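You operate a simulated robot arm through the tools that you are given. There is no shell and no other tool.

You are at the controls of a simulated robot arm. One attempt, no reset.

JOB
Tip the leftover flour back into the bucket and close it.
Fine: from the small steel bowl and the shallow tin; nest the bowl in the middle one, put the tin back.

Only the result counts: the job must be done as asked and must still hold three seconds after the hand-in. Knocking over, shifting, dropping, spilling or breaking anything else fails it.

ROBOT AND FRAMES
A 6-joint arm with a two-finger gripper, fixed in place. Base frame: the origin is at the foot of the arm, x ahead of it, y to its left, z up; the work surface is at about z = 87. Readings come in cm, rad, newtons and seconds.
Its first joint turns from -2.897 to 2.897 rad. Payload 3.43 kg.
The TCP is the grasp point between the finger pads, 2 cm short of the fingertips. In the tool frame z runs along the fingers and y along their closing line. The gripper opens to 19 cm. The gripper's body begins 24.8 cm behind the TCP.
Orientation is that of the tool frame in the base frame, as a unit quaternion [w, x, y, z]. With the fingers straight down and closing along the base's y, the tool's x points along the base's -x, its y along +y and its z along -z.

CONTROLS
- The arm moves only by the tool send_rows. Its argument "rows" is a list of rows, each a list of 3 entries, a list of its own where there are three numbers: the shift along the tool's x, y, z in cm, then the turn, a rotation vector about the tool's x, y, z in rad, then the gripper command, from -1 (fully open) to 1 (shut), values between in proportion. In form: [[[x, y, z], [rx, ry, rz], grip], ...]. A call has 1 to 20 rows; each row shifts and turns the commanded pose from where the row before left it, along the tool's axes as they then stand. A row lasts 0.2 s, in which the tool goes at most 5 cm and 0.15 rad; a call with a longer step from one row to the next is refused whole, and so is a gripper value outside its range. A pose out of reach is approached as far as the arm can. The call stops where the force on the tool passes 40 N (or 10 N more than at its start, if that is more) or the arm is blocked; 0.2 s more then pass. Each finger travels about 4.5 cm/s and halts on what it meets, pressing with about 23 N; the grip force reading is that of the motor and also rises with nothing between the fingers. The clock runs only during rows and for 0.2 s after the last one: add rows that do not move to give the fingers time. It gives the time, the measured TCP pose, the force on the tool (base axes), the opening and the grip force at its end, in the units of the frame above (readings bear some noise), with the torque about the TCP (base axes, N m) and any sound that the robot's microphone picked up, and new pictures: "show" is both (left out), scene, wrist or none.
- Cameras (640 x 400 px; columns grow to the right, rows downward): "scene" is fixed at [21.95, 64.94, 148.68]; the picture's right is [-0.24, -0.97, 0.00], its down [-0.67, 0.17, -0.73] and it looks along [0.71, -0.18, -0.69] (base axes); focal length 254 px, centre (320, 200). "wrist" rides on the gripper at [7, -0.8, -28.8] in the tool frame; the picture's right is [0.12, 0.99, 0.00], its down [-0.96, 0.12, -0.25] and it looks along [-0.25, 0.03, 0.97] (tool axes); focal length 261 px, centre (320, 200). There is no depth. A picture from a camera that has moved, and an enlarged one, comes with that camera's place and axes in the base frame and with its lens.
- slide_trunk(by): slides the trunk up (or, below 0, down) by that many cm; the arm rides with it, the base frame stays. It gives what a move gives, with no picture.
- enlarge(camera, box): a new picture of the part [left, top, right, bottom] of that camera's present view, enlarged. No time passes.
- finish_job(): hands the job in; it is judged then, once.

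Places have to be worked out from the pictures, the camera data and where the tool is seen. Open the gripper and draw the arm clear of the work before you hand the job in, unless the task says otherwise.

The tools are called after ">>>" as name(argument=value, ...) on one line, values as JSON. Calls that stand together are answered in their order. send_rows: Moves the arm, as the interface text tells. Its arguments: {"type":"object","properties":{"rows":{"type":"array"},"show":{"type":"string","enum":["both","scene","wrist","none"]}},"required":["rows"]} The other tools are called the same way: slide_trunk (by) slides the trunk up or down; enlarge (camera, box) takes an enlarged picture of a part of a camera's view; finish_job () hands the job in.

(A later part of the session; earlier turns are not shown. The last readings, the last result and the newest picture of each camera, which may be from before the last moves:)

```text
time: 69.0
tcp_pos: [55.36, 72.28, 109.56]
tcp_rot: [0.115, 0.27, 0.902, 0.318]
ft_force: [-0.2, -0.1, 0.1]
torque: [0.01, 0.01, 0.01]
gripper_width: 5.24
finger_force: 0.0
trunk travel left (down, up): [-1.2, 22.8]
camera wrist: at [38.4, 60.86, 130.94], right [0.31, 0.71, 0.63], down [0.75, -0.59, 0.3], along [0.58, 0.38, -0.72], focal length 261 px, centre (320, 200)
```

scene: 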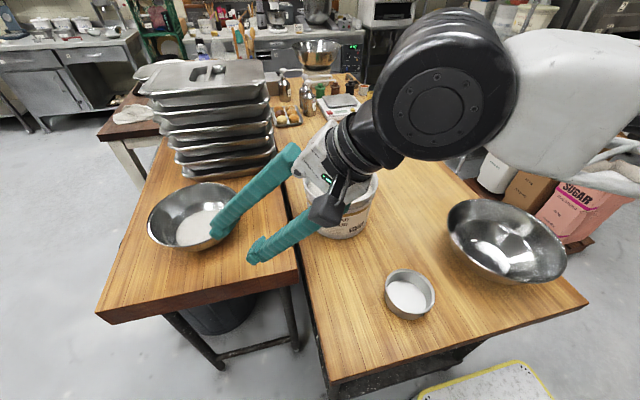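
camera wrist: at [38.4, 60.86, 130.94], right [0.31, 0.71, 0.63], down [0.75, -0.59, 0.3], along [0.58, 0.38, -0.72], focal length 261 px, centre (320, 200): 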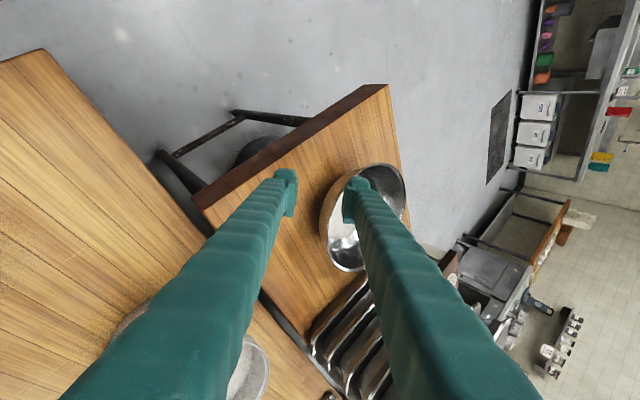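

Trunk is down 14 cm and the arm is on the good branch. I zoom on the bowl from this vantage to refine its position.

>>> enlarge(camera="wrist", box=[270, 130, 430, 290])

```text
2.50 times, centred on (350, 210) of wrist
camera zoom: at [38.4, 60.86, 130.94], right [0.31, 0.71, 0.63], down [0.75, -0.59, 0.3], along [0.58, 0.38, -0.72], focal length 652 px, centre (245, 175)
```

zoom: 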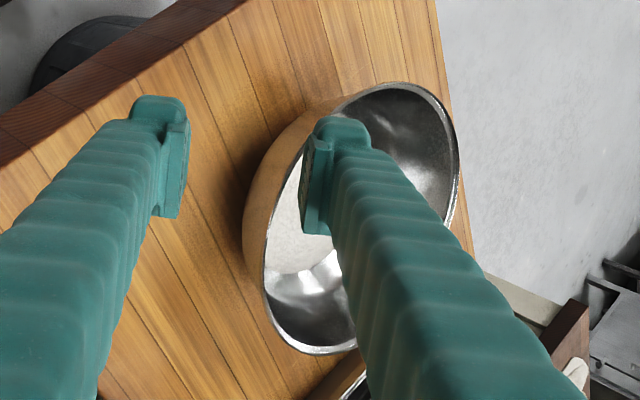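

The fit gives bowl centre ≈(74.5, 85.6), rim radius 11.4 at z≈101. I align the tool to azimuth 49°, pitch 58°, and move to the pre-grasp point 10 cm back from the rim grasp.

>>> send_rows(rows=[[[0, 0, 0], [0.0026, -0.0487, 0.0595], 0.45], [[0, 0, 0], [0.065, 0, 0], 0.45], [[0, 0, 0], [0.065, 0, 0], 0.45], [[-1.42, 1.19, 1.42], [0, 0, 0], 0.45], [[-1.42, 1.19, 1.42], [0, 0, 0], 0.45], [[-1.42, 1.19, 1.42], [0, 0, 0], 0.45], [[-1.42, 1.19, 1.42], [0, 0, 0], 0.45]])

>>> enlarge(camera="wrist", box=[250, 90, 450, 270])

```text
time: 70.5
tcp_pos: [64.19, 74.24, 107.39]
tcp_rot: [0.107, 0.312, 0.909, 0.255]
ft_force: [0.9, -0.3, 1.7]
torque: [0.01, -0.01, -0.02]
gripper_width: 5.22
finger_force: 0.0
trunk travel left (down, up): [-1.2, 22.8]
camera wrist: at [48.16, 66.57, 131.12], right [0.42, 0.74, 0.52], down [0.72, -0.62, 0.3], along [0.55, 0.25, -0.8], focal length 261 px, centre (320, 200)
```

scene: 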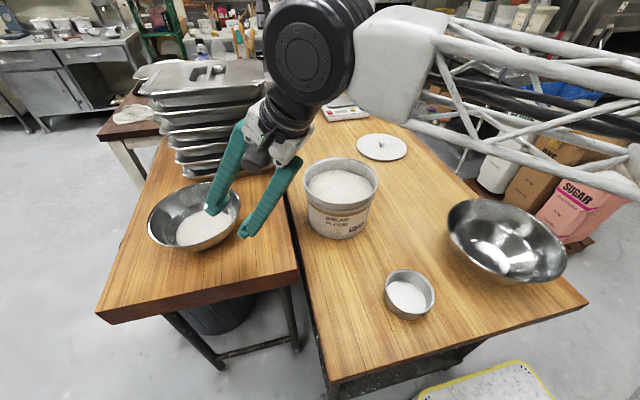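
wrist: 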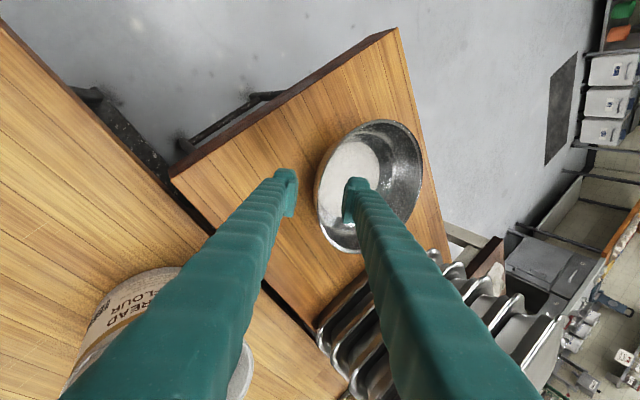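

```text
2.22 times, centred on (350, 180) of wrist
camera zoom: at [48.16, 66.57, 131.12], right [0.42, 0.74, 0.52], down [0.72, -0.62, 0.3], along [0.55, 0.25, -0.8], focal length 579 px, centre (253, 244)
```

zoom: 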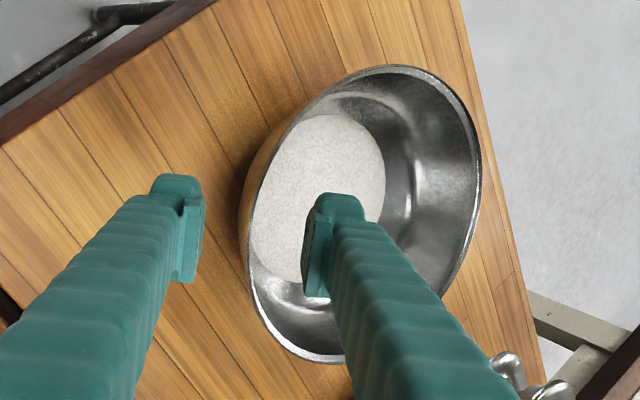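

No clipping, and the rim projects exactly midway between the fingers, ~7.5 cm ahead. I advance along the tool axis.

>>> send_rows(rows=[[[-0.05, 0, 1.4], [0, 0, 0], 0.45], [[-0.05, 0, 1.4], [0, 0, 0], 0.45], [[-0.05, 0, 1.4], [0, 0, 0], 0.45], [[-0.05, 0, 1.4], [0, 0, 0], 0.45], [[-0.05, 0, 1.4], [0, 0, 0], 0.45]])

>>> enlarge(camera="wrist", box=[250, 90, 450, 270])

>>> enlarge(camera="scene", box=[130, 130, 300, 270])

```text
time: 71.8
tcp_pos: [67.07, 76.81, 101.42]
tcp_rot: [0.107, 0.313, 0.909, 0.254]
ft_force: [0.1, -0.6, -0.2]
torque: [-0.01, -0.01, -0.01]
gripper_width: 5.25
finger_force: 0.0
trunk travel left (down, up): [-1.2, 22.8]
camera wrist: at [50.95, 69.13, 125.17], right [0.42, 0.74, 0.52], down [0.72, -0.62, 0.3], along [0.55, 0.25, -0.8], focal length 261 px, centre (320, 200)
```

scene: 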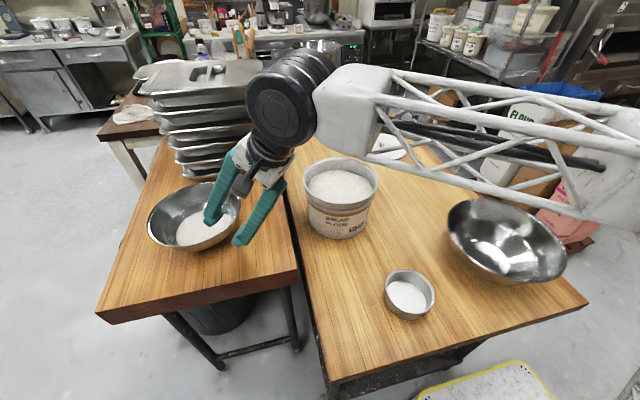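
wrist: 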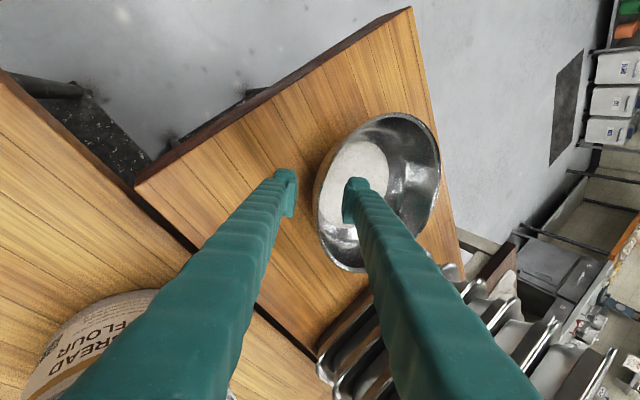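

```text
2.22 times, centred on (350, 180) of wrist
camera zoom: at [50.95, 69.13, 125.17], right [0.42, 0.74, 0.52], down [0.72, -0.62, 0.3], along [0.55, 0.25, -0.8], focal length 579 px, centre (253, 244)
```

zoom: 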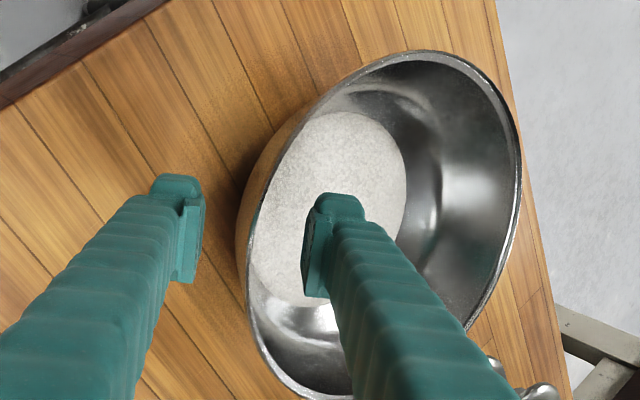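

```text
2.86 times, centred on (215, 200) of scene
camera zoom: at [21.95, 64.94, 148.68], right [-0.24, -0.97, 0.0], down [-0.67, 0.17, -0.73], along [0.71, -0.18, -0.69], focal length 724 px, centre (620, 200)
```

zoom: 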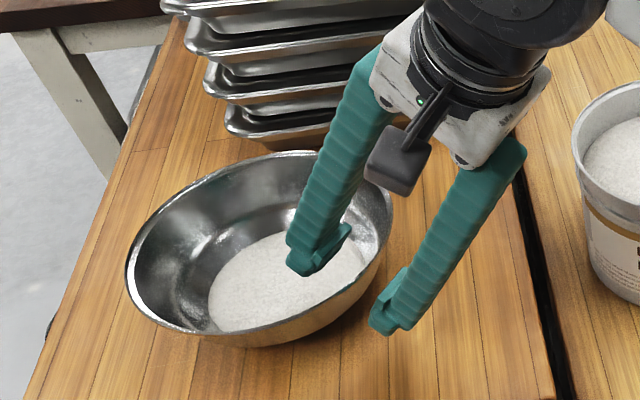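

Rim is centred; the wall seems a bit steeper (~65–68°) than the tool pitch, so I pitch 7° more about the rim, then slide in 2.8 cm.

>>> send_rows(rows=[[[0, 0, 0], [0.06, 0, 0], 0.45], [[0, 0, 0], [0.06, 0, 0], 0.45], [[0, -0.12, 0.93], [0, 0, 0], 0.45], [[0, -0.12, 0.93], [0, 0, 0], 0.45], [[0, -0.12, 0.93], [0, 0, 0], 0.45]])

>>> enlarge(camera="wrist", box=[250, 90, 450, 270])

>>> enlarge(camera="scene", box=[130, 130, 300, 270])

```text
time: 73.0
tcp_pos: [67.69, 77.35, 98.7]
tcp_rot: [0.088, 0.318, 0.922, 0.2]
ft_force: [-0.4, -0.1, 1.6]
torque: [-0.02, 0.0, 0.02]
gripper_width: 5.25
finger_force: 0.1
trunk travel left (down, up): [-1.2, 22.8]
camera wrist: at [53.36, 72.08, 124.24], right [0.46, 0.79, 0.42], down [0.74, -0.59, 0.31], along [0.49, 0.17, -0.86], focal length 261 px, centre (320, 200)
```

scene: 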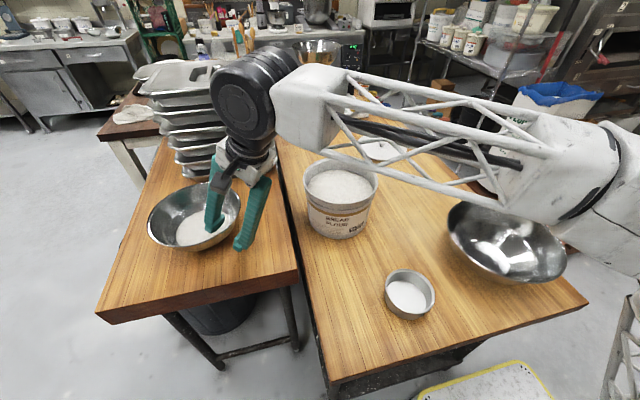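
wrist: 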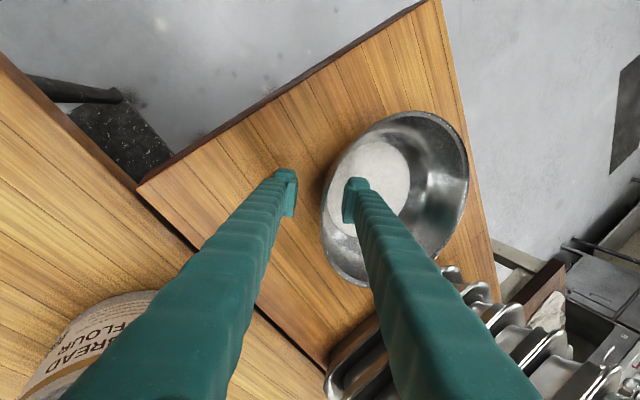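

```text
2.22 times, centred on (350, 180) of wrist
camera zoom: at [53.36, 72.08, 124.24], right [0.46, 0.79, 0.42], down [0.74, -0.59, 0.31], along [0.49, 0.17, -0.86], focal length 579 px, centre (253, 244)
```

zoom: 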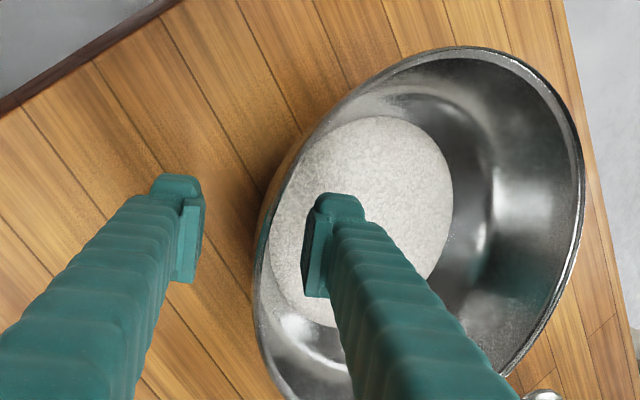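

```text
2.86 times, centred on (215, 200) of scene
camera zoom: at [21.95, 64.94, 148.68], right [-0.24, -0.97, 0.0], down [-0.67, 0.17, -0.73], along [0.71, -0.18, -0.69], focal length 724 px, centre (620, 200)
```

zoom: 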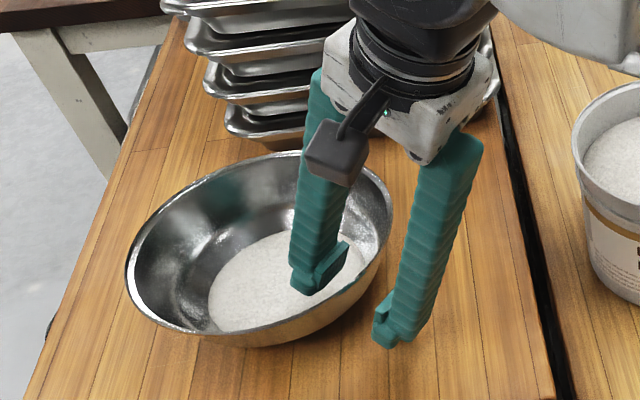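

The wall lies between the fingers, ~0.4 cm toward the inner one. I shift 0.4 cm and close.

>>> send_rows(rows=[[[0, 0.4, 0.2], [0, 0, 0], 0.45], [[0, 0, 0], [0, 0, 0], 0.7], [[0, 0, 0], [0, 0, 0], 0.8], [[0, 0, 0], [0, 0, 0], 0.9], [[0, 0, 0], [0, 0, 0], 1], [[0, 0, 0], [0, 0, 0], 1], [[0, 0, 0], [0, 0, 0], 1], [[0, 0, 0], [0, 0, 0], 1]])

>>> enlarge(camera="wrist", box=[250, 90, 450, 270])

>>> enlarge(camera="scene", box=[130, 130, 300, 270])

```text
time: 74.8
tcp_pos: [68.02, 77.67, 98.85]
tcp_rot: [0.088, 0.318, 0.923, 0.199]
ft_force: [1.2, 0.8, 2.2]
torque: [0.15, 0.08, -0.12]
gripper_width: 0.6
finger_force: 22.8
trunk travel left (down, up): [-1.2, 22.8]
camera wrist: at [53.63, 72.41, 124.25], right [0.45, 0.79, 0.42], down [0.74, -0.59, 0.31], along [0.49, 0.17, -0.86], focal length 261 px, centre (320, 200)
```

scene: 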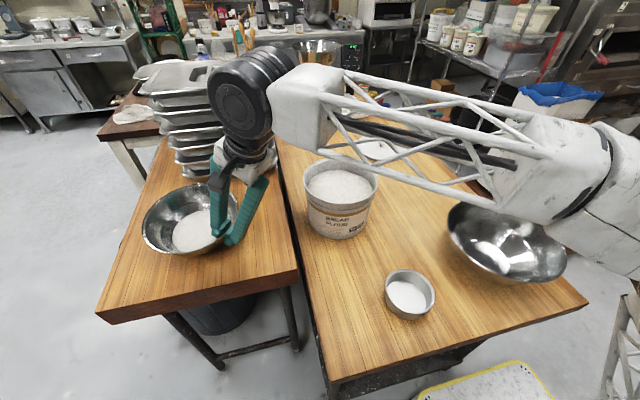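
wrist: 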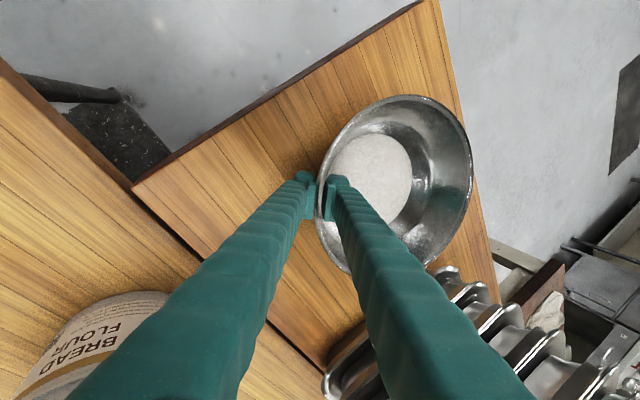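

```text
2.22 times, centred on (350, 180) of wrist
camera zoom: at [53.63, 72.41, 124.25], right [0.45, 0.79, 0.42], down [0.74, -0.59, 0.31], along [0.49, 0.17, -0.86], focal length 579 px, centre (253, 244)
```

zoom: 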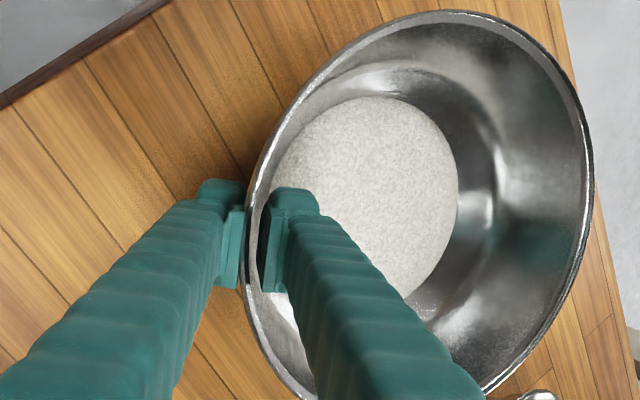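

```text
2.86 times, centred on (215, 200) of scene
camera zoom: at [21.95, 64.94, 148.68], right [-0.24, -0.97, 0.0], down [-0.67, 0.17, -0.73], along [0.71, -0.18, -0.69], focal length 724 px, centre (620, 200)
```

zoom: 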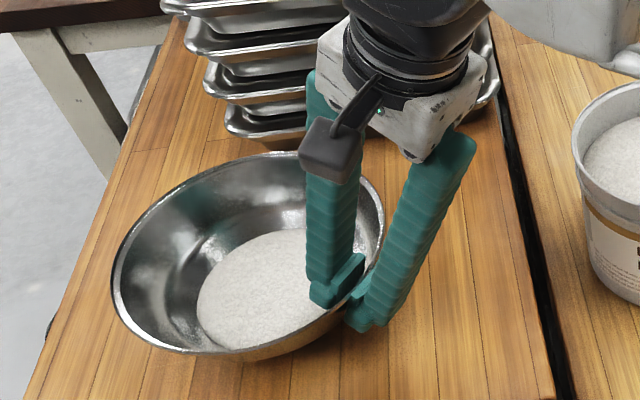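

Gripped: width 0.6 cm, 22.8 N. I test-lift by 1.5 cm slowly.

>>> send_rows(rows=[[[-0.01, 0.13, -0.27], [0, 0, 0], 1], [[-0.015, 0.17, -0.36], [0, 0, 0], 1], [[-0.02, 0.21, -0.45], [0, 0, 0], 1], [[-0.01, 0.13, -0.27], [0, 0, 0], 1], [[0, 0, 0], [0, 0, 0], 1], [[0, 0, 0], [0, 0, 0], 1]])

>>> enlarge(camera="scene", box=[130, 130, 300, 270])

>>> enlarge(camera="wrist", box=[250, 80, 490, 290])

```text
time: 76.2
tcp_pos: [67.96, 77.75, 100.15]
tcp_rot: [0.087, 0.318, 0.923, 0.2]
ft_force: [0.4, 0.4, -4.9]
torque: [-0.35, 0.26, -0.02]
gripper_width: 0.59
finger_force: 22.8
trunk travel left (down, up): [-1.2, 22.8]
camera wrist: at [53.63, 72.48, 125.69], right [0.45, 0.79, 0.42], down [0.74, -0.59, 0.31], along [0.49, 0.17, -0.86], focal length 261 px, centre (320, 200)
```

scene: 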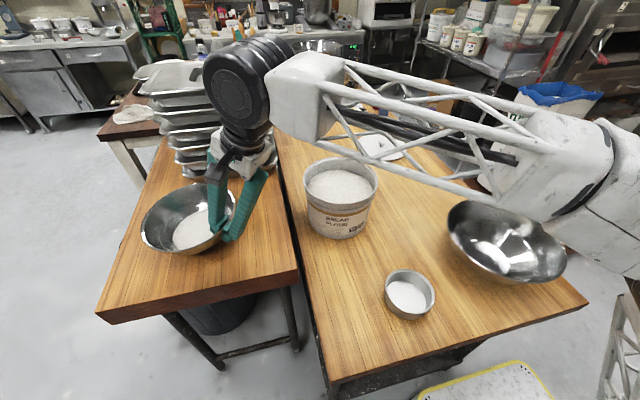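
wrist: 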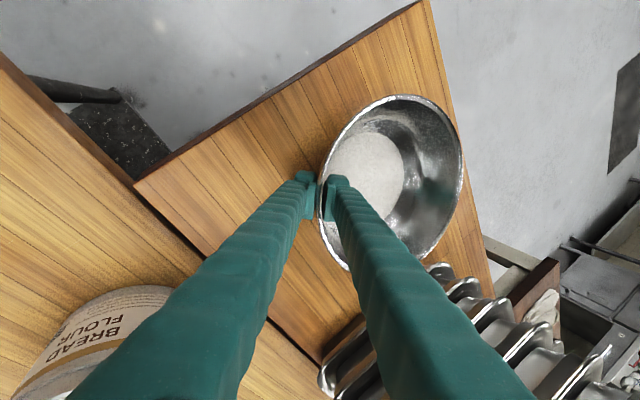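

```text
2.86 times, centred on (215, 200) of scene
camera zoom: at [21.95, 64.94, 148.68], right [-0.24, -0.97, 0.0], down [-0.67, 0.17, -0.73], along [0.71, -0.18, -0.69], focal length 724 px, centre (620, 200)
```

zoom: 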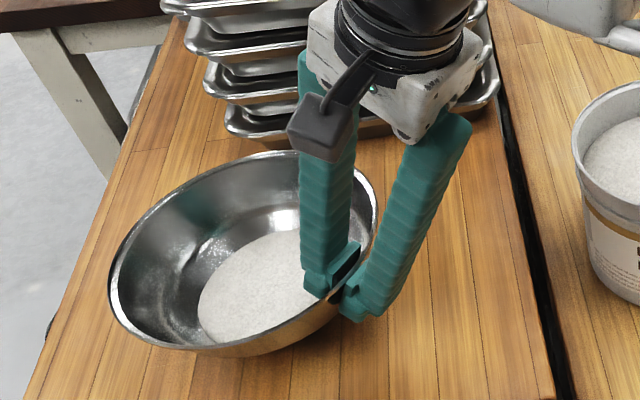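

```text
1.90 times, centred on (370, 185) of wrist
camera zoom: at [53.63, 72.48, 125.69], right [0.45, 0.79, 0.42], down [0.74, -0.59, 0.31], along [0.49, 0.17, -0.86], focal length 496 px, centre (225, 229)
```

zoom: 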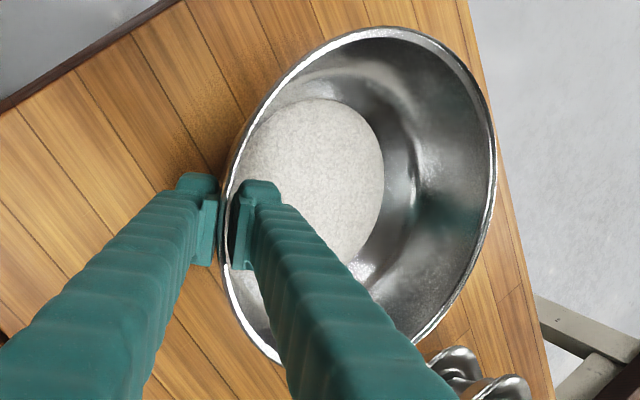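

The bowl is coming up (4.9 N, 0.44 Nm) but seems to droop slightly at its far side. I lift another 1.5 cm and check whether the droop grows.

>>> send_rows(rows=[[[-0.01, 0.13, -0.27], [0, 0, 0], 1], [[-0.02, 0.21, -0.45], [0, 0, 0], 1], [[-0.02, 0.21, -0.45], [0, 0, 0], 1], [[-0.01, 0.13, -0.27], [0, 0, 0], 1], [[0, 0, 0], [0, 0, 0], 1], [[0, 0, 0], [0, 0, 0], 1]])

>>> enlarge(camera="scene", box=[130, 130, 300, 270])

>>> enlarge(camera="wrist", box=[250, 80, 490, 290])

```text
time: 77.5
tcp_pos: [68.12, 77.84, 101.72]
tcp_rot: [0.087, 0.318, 0.923, 0.2]
ft_force: [0.8, 0.3, -4.5]
torque: [-0.34, 0.28, -0.02]
gripper_width: 0.58
finger_force: 22.8
trunk travel left (down, up): [-1.2, 22.8]
camera wrist: at [53.68, 72.49, 127.32], right [0.45, 0.79, 0.42], down [0.74, -0.59, 0.31], along [0.49, 0.17, -0.86], focal length 261 px, centre (320, 200)
```

scene: 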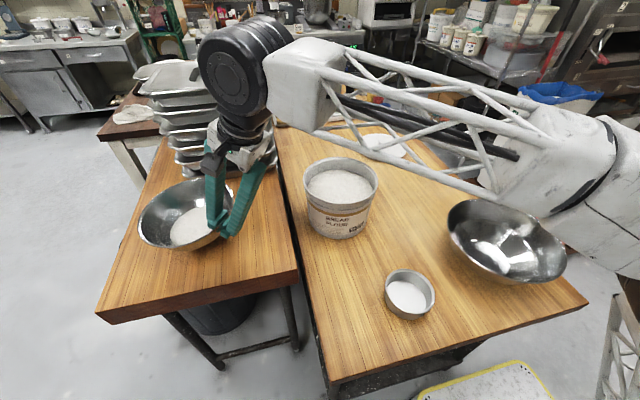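
wrist: 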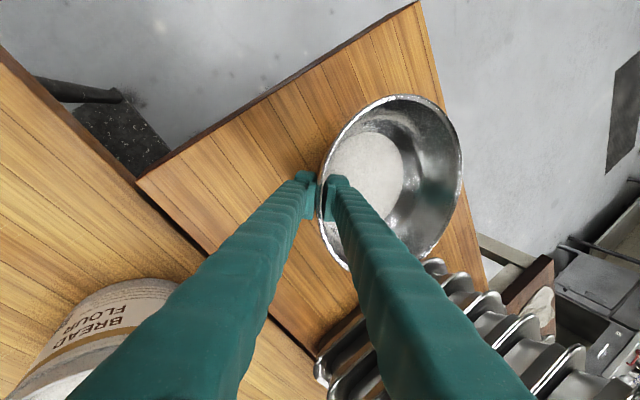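

```text
2.86 times, centred on (215, 200) of scene
camera zoom: at [21.95, 64.94, 148.68], right [-0.24, -0.97, 0.0], down [-0.67, 0.17, -0.73], along [0.71, -0.18, -0.69], focal length 724 px, centre (620, 200)
```

zoom: 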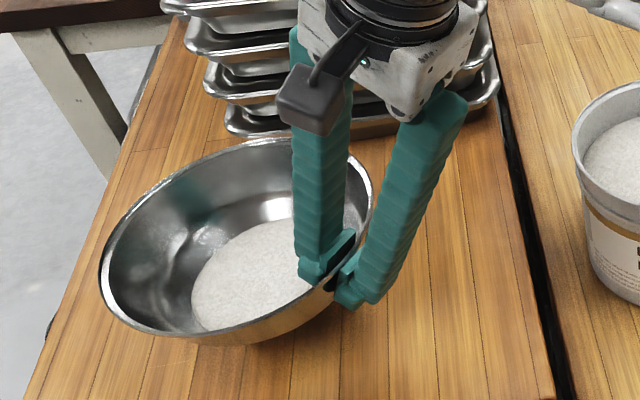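

```text
1.90 times, centred on (370, 185) of wrist
camera zoom: at [53.68, 72.49, 127.32], right [0.45, 0.79, 0.42], down [0.74, -0.59, 0.31], along [0.49, 0.17, -0.86], focal length 496 px, centre (225, 229)
```

zoom: 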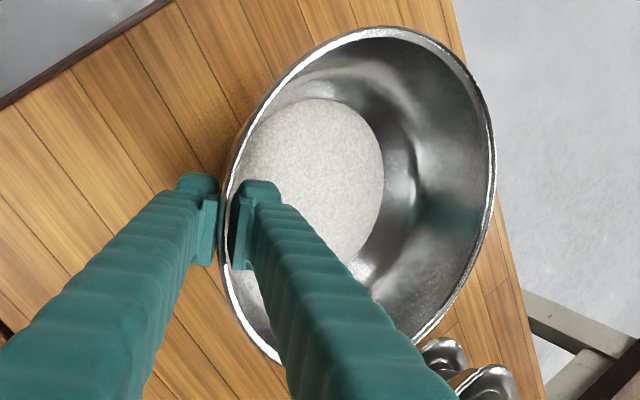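

The bowl is held rigidly now (same view, 4.5–4.9 N), drooping about 6° at the far side. I level it by pitching the tool up 6° and raise it smoothly to z≈118.

>>> send_rows(rows=[[[-0.03, 0.25, -0.43], [-0.035, 0, 0], 1], [[-0.05, 0.5, -0.87], [-0.035, 0, 0], 1], [[-0.08, 0.75, -1.3], [-0.035, 0, 0], 1], [[-0.1, 1.0, -1.7], [0, 0, 0], 1], [[-0.1, 1.0, -1.7], [0, 0, 0], 1], [[-0.1, 1.0, -1.7], [0, 0, 0], 1], [[-0.1, 1.0, -1.7], [0, 0, 0], 1], [[-0.1, 1.0, -1.7], [0, 0, 0], 1], [[-0.1, 1.0, -1.7], [0, 0, 0], 1], [[-0.05, 0.75, -1.3], [0, 0, 0], 1], [[-0.03, 0.3, -0.5], [0, 0, 0], 1]])

>>> enlarge(camera="scene", box=[100, 80, 300, 250])

>>> enlarge(camera="wrist", box=[250, 80, 490, 290])

```text
time: 80.0
tcp_pos: [68.16, 77.52, 118.85]
tcp_rot: [0.104, 0.313, 0.911, 0.248]
ft_force: [0.6, -0.2, -4.5]
torque: [-0.34, 0.24, 0.01]
gripper_width: 0.59
finger_force: 23.2
trunk travel left (down, up): [-1.2, 22.8]
camera wrist: at [52.26, 70.19, 142.76], right [0.42, 0.75, 0.51], down [0.73, -0.62, 0.3], along [0.54, 0.24, -0.8], focal length 261 px, centre (320, 200)
```

scene: 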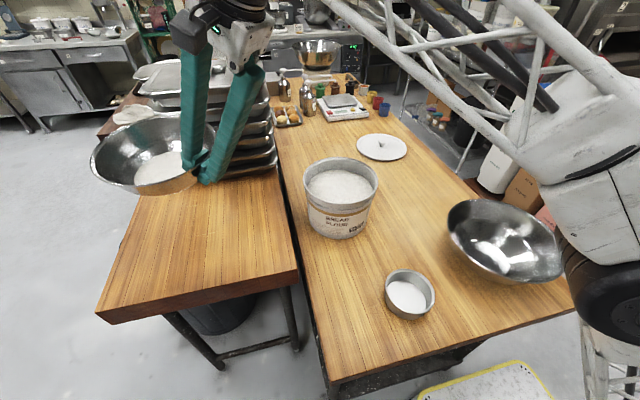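
wrist: 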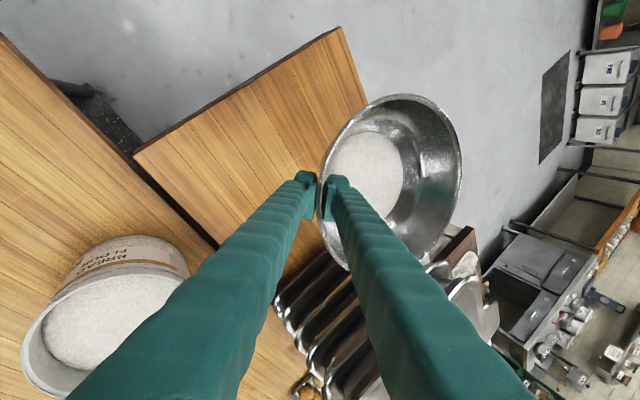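

```text
2.35 times, centred on (200, 165) of scene
camera zoom: at [21.95, 64.94, 148.68], right [-0.24, -0.97, 0.0], down [-0.67, 0.17, -0.73], along [0.71, -0.18, -0.69], focal length 596 px, centre (602, 282)
```

zoom: 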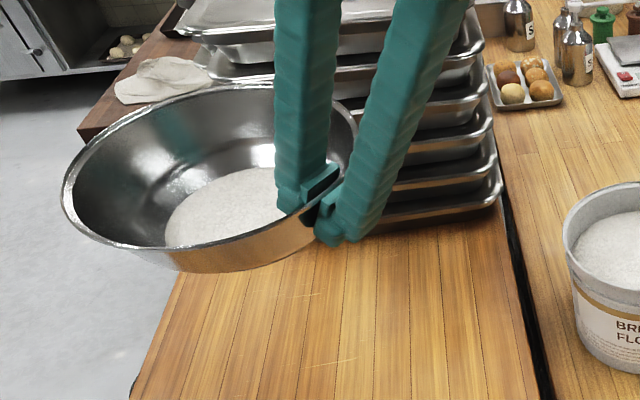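

```text
1.90 times, centred on (370, 185) of wrist
camera zoom: at [52.26, 70.19, 142.76], right [0.42, 0.75, 0.51], down [0.73, -0.62, 0.3], along [0.54, 0.24, -0.8], focal length 496 px, centre (225, 229)
```

zoom: 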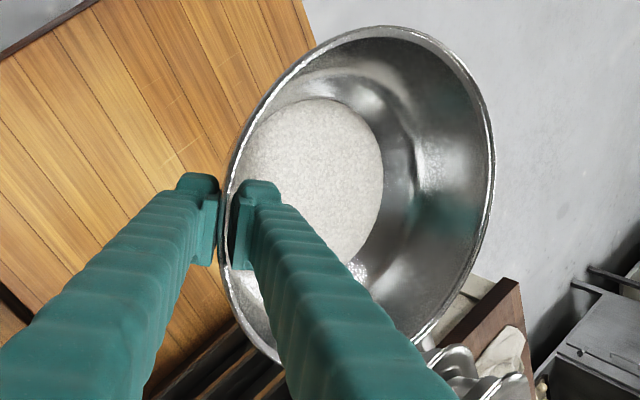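

Bowl is level and secure at z≈119. I carry it toward the bucket, swinging the azimuth from 48° to 31° while keeping it level.

>>> send_rows(rows=[[[-0.92, -0.84, -0.47], [0.0006, -0.0087, 0.0144], 1], [[-1.87, -1.64, -0.91], [0.0006, -0.0087, 0.0144], 1], [[-1.9, -1.61, -0.89], [0.0006, -0.0087, 0.0144], 1], [[-1.92, -1.57, -0.87], [0.0006, -0.0087, 0.0144], 1], [[-1.95, -1.54, -0.85], [0.0006, -0.0087, 0.0144], 1], [[-1.98, -1.51, -0.83], [0.0006, -0.0087, 0.0144], 1], [[-2.01, -1.48, -0.81], [0.0006, -0.0087, 0.0144], 1], [[-2.04, -1.45, -0.79], [0.0006, -0.0087, 0.0144], 1], [[-1.03, -0.71, -0.38], [0.0006, -0.0087, 0.0144], 1]])

```text
time: 82.0
tcp_pos: [70.21, 56.64, 118.75]
tcp_rot: [0.123, 0.382, 0.884, 0.24]
ft_force: [-0.7, -0.3, -4.8]
torque: [-0.35, 0.31, -0.03]
gripper_width: 0.59
finger_force: 22.8
trunk travel left (down, up): [-1.2, 22.8]
camera wrist: at [53.37, 51.7, 142.75], right [0.53, 0.68, 0.51], down [0.62, -0.72, 0.3], along [0.57, 0.16, -0.8], focal length 261 px, centre (320, 200)
```

scene: 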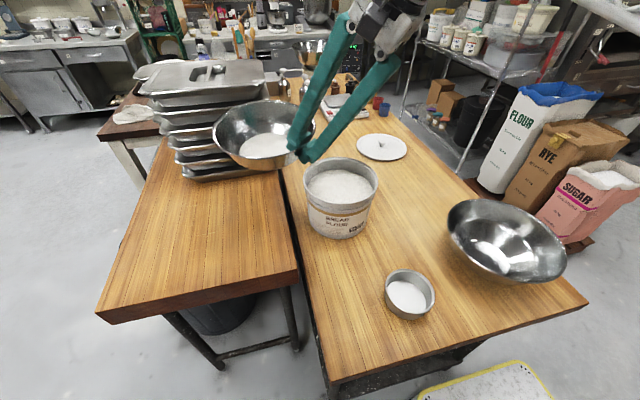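
wrist: 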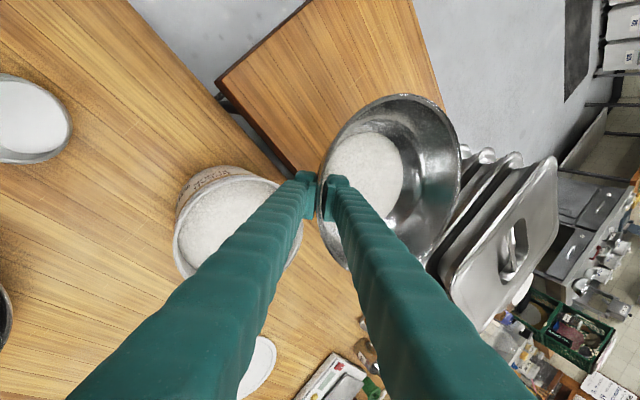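

Halfway, still level and clear of the tray stack. I continue to the start position of the pour (TCP ≈ (72.7, 30.2)).

>>> send_rows(rows=[[[-0.96, -0.65, -0.35], [0.0005, -0.007, 0.0116], 1], [[-1.94, -1.26, -0.68], [0.0005, -0.007, 0.0116], 1], [[-1.96, -1.24, -0.67], [0.0005, -0.007, 0.0116], 1], [[-1.98, -1.21, -0.65], [0.0005, -0.007, 0.0116], 1], [[-2.0, -1.19, -0.64], [0.0005, -0.007, 0.0116], 1], [[-2.01, -1.16, -0.62], [0.0005, -0.007, 0.0116], 1], [[-2.03, -1.14, -0.6], [0.0005, -0.007, 0.0116], 1], [[-2.05, -1.11, -0.59], [0.0005, -0.007, 0.0116], 1], [[-2.07, -1.09, -0.57], [0.0005, -0.007, 0.0116], 1], [[-2.09, -1.06, -0.56], [0.0005, -0.007, 0.0116], 1], [[-2.11, -1.03, -0.54], [0.0005, -0.007, 0.0116], 1], [[-1.0, -0.5, -0.27], [0, 0, 0], 1]])

>>> enlarge(camera="scene", box=[280, 60, 480, 250])

```text
time: 84.5
tcp_pos: [72.84, 30.19, 118.73]
tcp_rot: [0.14, 0.446, 0.854, 0.23]
ft_force: [0.6, 1.0, -3.7]
torque: [-0.34, 0.29, 0.0]
gripper_width: 0.62
finger_force: 23.6
trunk travel left (down, up): [-1.2, 22.8]
camera wrist: at [55.5, 27.86, 142.72], right [0.62, 0.59, 0.51], down [0.51, -0.8, 0.3], along [0.59, 0.07, -0.81], focal length 261 px, centre (320, 200)
```

scene: 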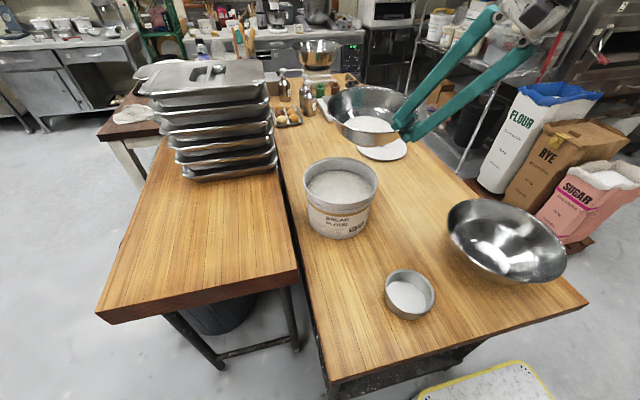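
wrist: 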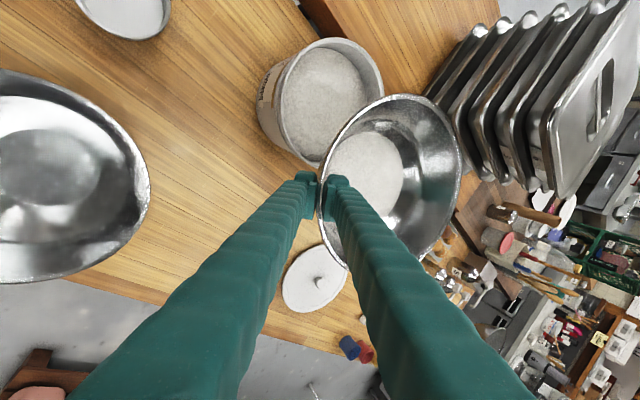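

```text
2.11 times, centred on (380, 155) of scene
camera zoom: at [21.95, 64.94, 148.68], right [-0.24, -0.97, 0.0], down [-0.67, 0.17, -0.73], along [0.71, -0.18, -0.69], focal length 534 px, centre (194, 295)
```

zoom: 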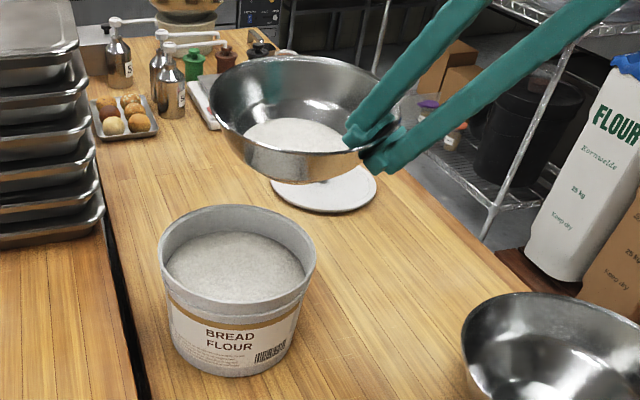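

Predicted and observed bowl positions agree. I begin the roll: first to φ=60° (tilt ≈30°), moving the TCP so that the pouring lip comes over the bucket.

>>> send_rows(rows=[[[-0.845, 0.505, 0.39], [-0.0035, -0.0005, -0.0914], 1], [[-0.887, 0.427, 0.39], [-0.0035, -0.0007, -0.0914], 1], [[-0.923, 0.343, 0.39], [-0.0034, -0.001, -0.0914], 1], [[-0.951, 0.257, 0.39], [-0.0033, -0.0013, -0.0914], 1], [[-0.97, 0.169, 0.39], [-0.0032, -0.0016, -0.0914], 1], [[-0.691, 0.723, 0.644], [-0.0088, -0.0057, -0.1047], 1], [[-0.763, 0.647, 0.644], [-0.0082, -0.0066, -0.1047], 1], [[-0.826, 0.563, 0.644], [-0.0074, -0.0074, -0.1047], 1], [[-0.881, 0.474, 0.644], [-0.0066, -0.0082, -0.1047], 1], [[-0.925, 0.38, 0.644], [-0.0057, -0.0088, -0.1047], 1]])

>>> enlarge(camera="scene", box=[280, 60, 480, 250])

>>> enlarge(camera="wrist", box=[220, 60, 500, 300])

```text
time: 86.8
tcp_pos: [83.46, 30.66, 118.53]
tcp_rot: [0.261, -0.009, 0.953, 0.153]
ft_force: [0.6, 0.2, -3.9]
torque: [-0.45, 0.07, -0.01]
gripper_width: 0.6
finger_force: 23.1
trunk travel left (down, up): [-1.2, 22.8]
camera wrist: at [63.2, 21.58, 138.29], right [-0.2, 0.95, 0.23], down [0.7, -0.02, 0.72], along [0.69, 0.3, -0.66], focal length 261 px, centre (320, 200)
```

scene: 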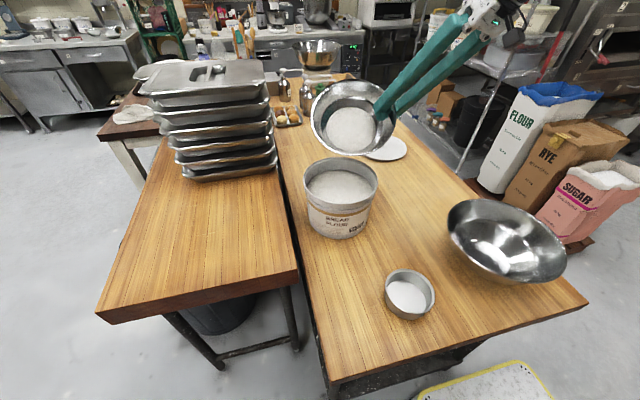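
wrist: 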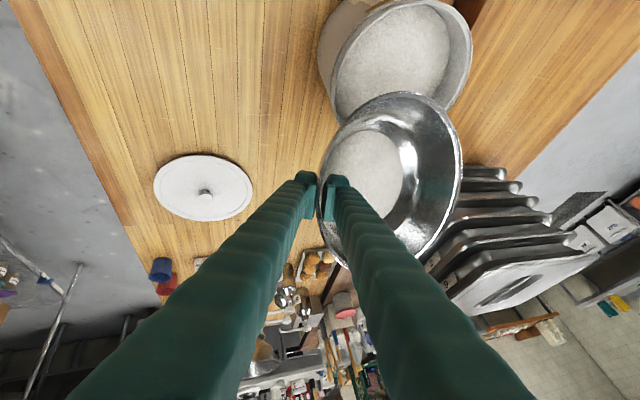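

```text
2.11 times, centred on (380, 155) of scene
camera zoom: at [21.95, 64.94, 148.68], right [-0.24, -0.97, 0.0], down [-0.67, 0.17, -0.73], along [0.71, -0.18, -0.69], focal length 534 px, centre (194, 295)
```

zoom: 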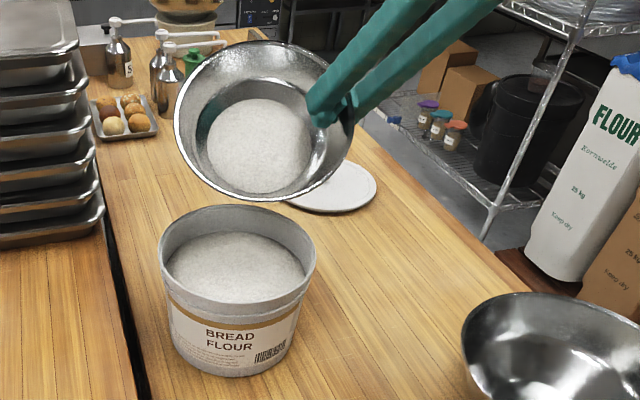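

```text
1.67 times, centred on (360, 180) of wrist
camera zoom: at [63.2, 21.58, 138.29], right [-0.2, 0.95, 0.23], down [0.7, -0.02, 0.72], along [0.69, 0.3, -0.66], focal length 434 px, centre (253, 233)
```

zoom: 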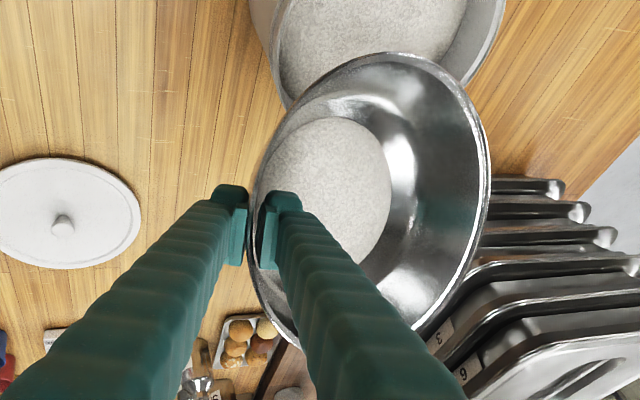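

The bowl's lip is above the bucket as predicted. I continue the roll to φ=90° (tilt ≈49°).

>>> send_rows(rows=[[[-0.482, 0.655, 0.327], [-0.0079, -0.0155, -0.1047], 1], [[-0.548, 0.601, 0.327], [-0.0063, -0.0163, -0.1047], 1], [[-0.608, 0.54, 0.327], [-0.0045, -0.0169, -0.1047], 1], [[-0.661, 0.474, 0.327], [-0.0027, -0.0172, -0.1047], 1], [[-0.707, 0.402, 0.327], [-0.0009, -0.0174, -0.1047], 1]])

>>> enlarge(camera="scene", box=[280, 60, 480, 250])

>>> enlarge(camera="wrist", box=[220, 20, 500, 300])

```text
time: 88.0
tcp_pos: [86.02, 33.94, 119.45]
tcp_rot: [0.332, -0.252, 0.905, 0.091]
ft_force: [0.1, -0.2, -5.2]
torque: [-0.38, -0.01, 0.03]
gripper_width: 0.61
finger_force: 23.2
trunk travel left (down, up): [-1.2, 22.8]
camera wrist: at [65.9, 20.81, 136.94], right [-0.59, 0.8, -0.08], down [0.43, 0.4, 0.81], along [0.68, 0.44, -0.58], focal length 261 px, centre (320, 200)
```

scene: 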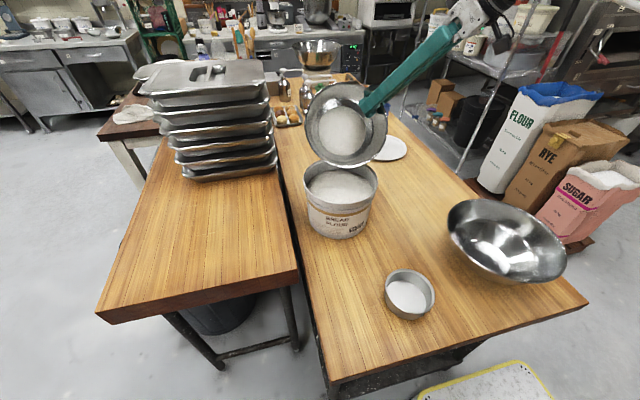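
wrist: 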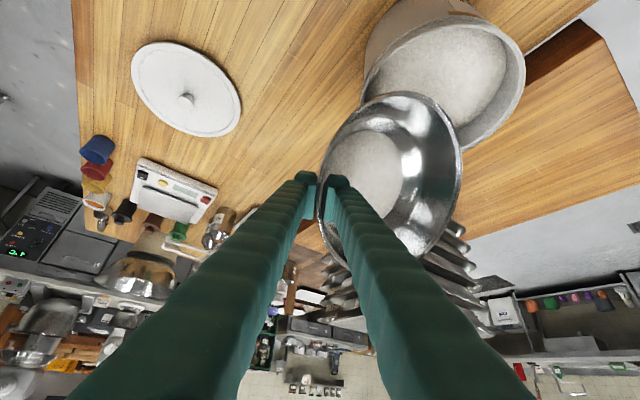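

```text
2.11 times, centred on (380, 155) of scene
camera zoom: at [21.95, 64.94, 148.68], right [-0.24, -0.97, 0.0], down [-0.67, 0.17, -0.73], along [0.71, -0.18, -0.69], focal length 534 px, centre (194, 295)
```

zoom: 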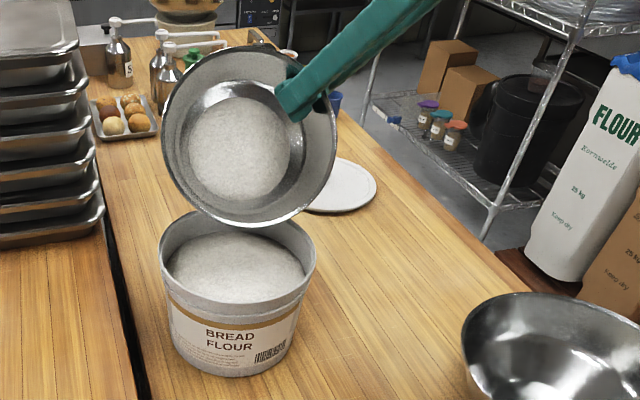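

```text
1.43 times, centred on (360, 160) of wrist
camera zoom: at [65.9, 20.81, 136.94], right [-0.59, 0.8, -0.08], down [0.43, 0.4, 0.81], along [0.68, 0.44, -0.58], focal length 372 px, centre (263, 257)
```

zoom: 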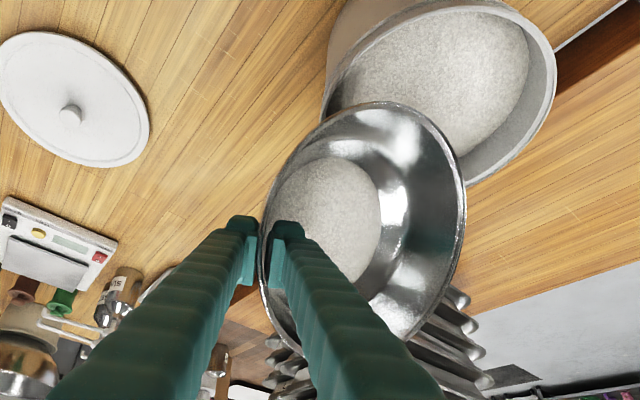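

Lip tracks within about 1 cm of prediction, no flour moving yet. Continue to φ=120° (tilt ≈65°).

>>> send_rows(rows=[[[-0.698, 0.812, -0.174], [0.0009, -0.0174, -0.1047], 1], [[-0.78, 0.735, -0.174], [0.0027, -0.0172, -0.1047], 1], [[-0.852, 0.649, -0.174], [0.0045, -0.0169, -0.1047], 1], [[-0.915, 0.557, -0.174], [0.0063, -0.0163, -0.1047], 1], [[-0.968, 0.458, -0.174], [0.0079, -0.0155, -0.1047], 1]])

>>> enlarge(camera="scene", box=[280, 60, 480, 250])

>>> enlarge(camera="wrist", box=[220, 20, 500, 300])

```text
time: 89.2
tcp_pos: [85.7, 38.48, 122.57]
tcp_rot: [0.385, -0.47, 0.795, 0.003]
ft_force: [0.1, 0.6, -5.3]
torque: [-0.25, -0.07, -0.01]
gripper_width: 0.59
finger_force: 23.3
trunk travel left (down, up): [-1.2, 22.8]
camera wrist: at [66.86, 22.21, 138.77], right [-0.77, 0.47, -0.43], down [0.02, 0.69, 0.72], along [0.63, 0.55, -0.54], focal length 261 px, centre (320, 200)
```

scene: 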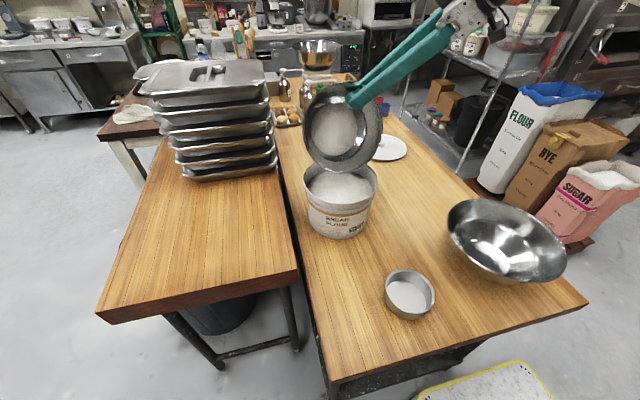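
wrist: 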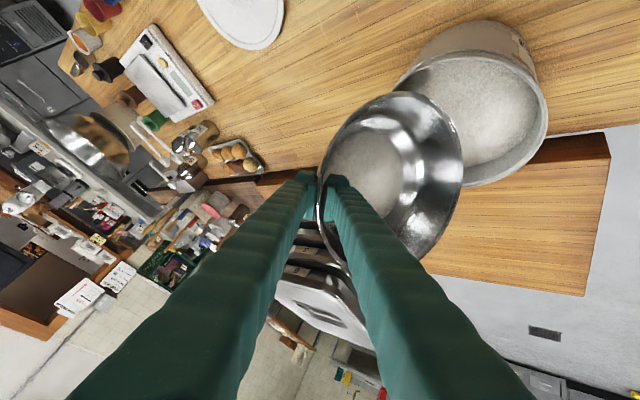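

```text
2.11 times, centred on (380, 155) of scene
camera zoom: at [21.95, 64.94, 148.68], right [-0.24, -0.97, 0.0], down [-0.67, 0.17, -0.73], along [0.71, -0.18, -0.69], focal length 534 px, centre (194, 295)
```

zoom: 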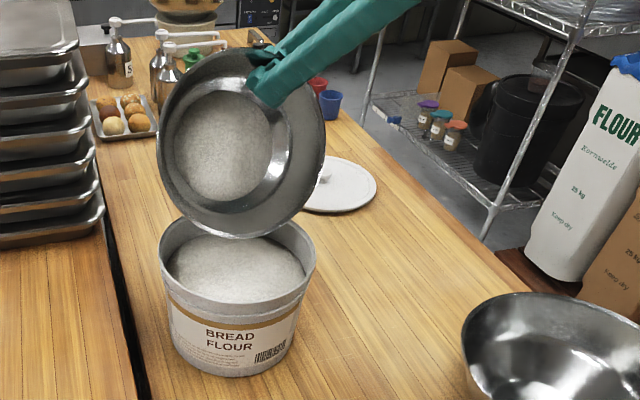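

```text
1.43 times, centred on (360, 160) of wrist
camera zoom: at [66.86, 22.21, 138.77], right [-0.77, 0.47, -0.43], down [0.02, 0.69, 0.72], along [0.63, 0.55, -0.54], focal length 372 px, centre (263, 257)
```

zoom: 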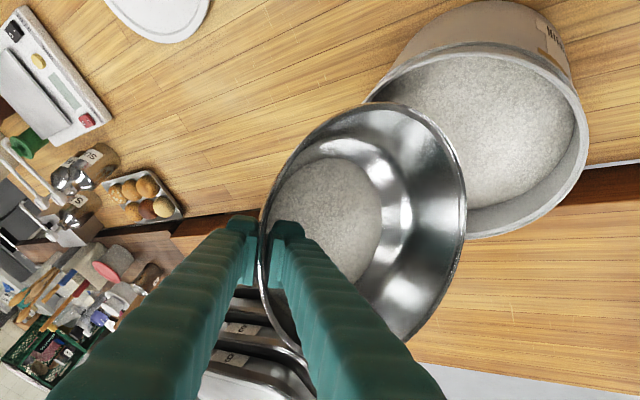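

Still no flow at ~65° tilt. I continue to φ=150°, q=35° (tilt ≈83°), with the lip staying above the bucket.

>>> send_rows(rows=[[[-0.842, 0.846, -0.806], [0.019, -0.0293, -0.1047], 1], [[-0.949, 0.738, -0.795], [0.022, -0.0271, -0.1047], 1], [[-1.04, 0.616, -0.783], [0.0247, -0.0247, -0.1047], 1], [[-1.117, 0.484, -0.769], [0.0271, -0.022, -0.1047], 1], [[-1.178, 0.343, -0.756], [0.0293, -0.019, -0.1047], 1]])

>>> enlarge(camera="scene", box=[280, 60, 480, 250])

>>> enlarge(camera="wrist", box=[220, 20, 560, 300])

```text
time: 90.3
tcp_pos: [81.16, 42.55, 126.45]
tcp_rot: [-0.449, 0.632, -0.62, 0.116]
ft_force: [0.8, 0.3, -3.9]
torque: [-0.11, -0.01, 0.03]
gripper_width: 0.62
finger_force: 23.3
trunk travel left (down, up): [-1.2, 22.8]
camera wrist: at [62.89, 23.9, 140.54], right [-0.65, 0.07, -0.76], down [-0.45, 0.77, 0.45], along [0.61, 0.63, -0.47], focal length 261 px, centre (320, 200)
```

scene: 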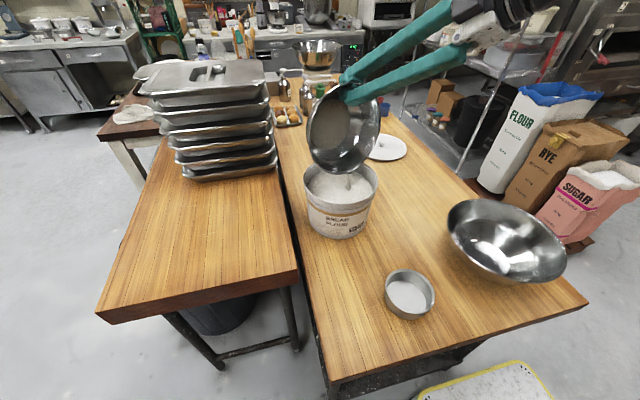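
wrist: 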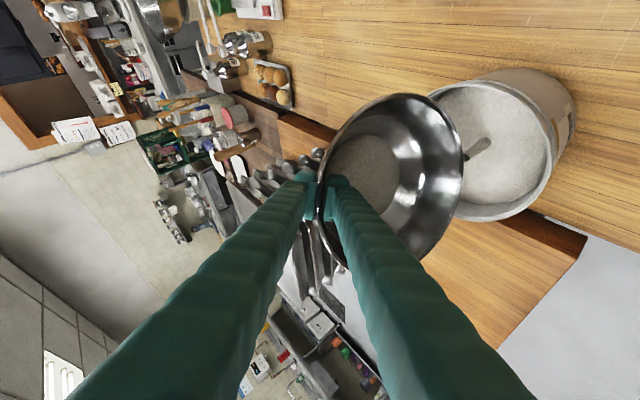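

```text
2.11 times, centred on (380, 155) of scene
camera zoom: at [21.95, 64.94, 148.68], right [-0.24, -0.97, 0.0], down [-0.67, 0.17, -0.73], along [0.71, -0.18, -0.69], focal length 534 px, centre (194, 295)
```

zoom: 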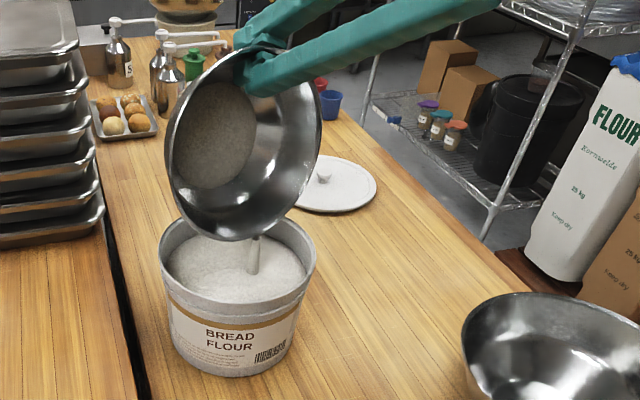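

```text
1.43 times, centred on (390, 160) of wrist
camera zoom: at [62.89, 23.9, 140.54], right [-0.65, 0.07, -0.76], down [-0.45, 0.77, 0.45], along [0.61, 0.63, -0.47], focal length 372 px, centre (220, 257)
```

zoom: 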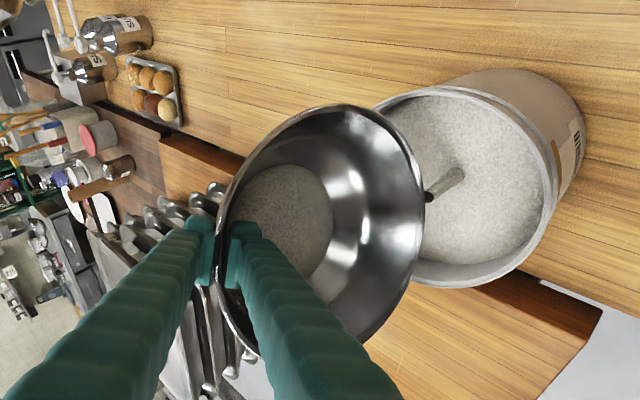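

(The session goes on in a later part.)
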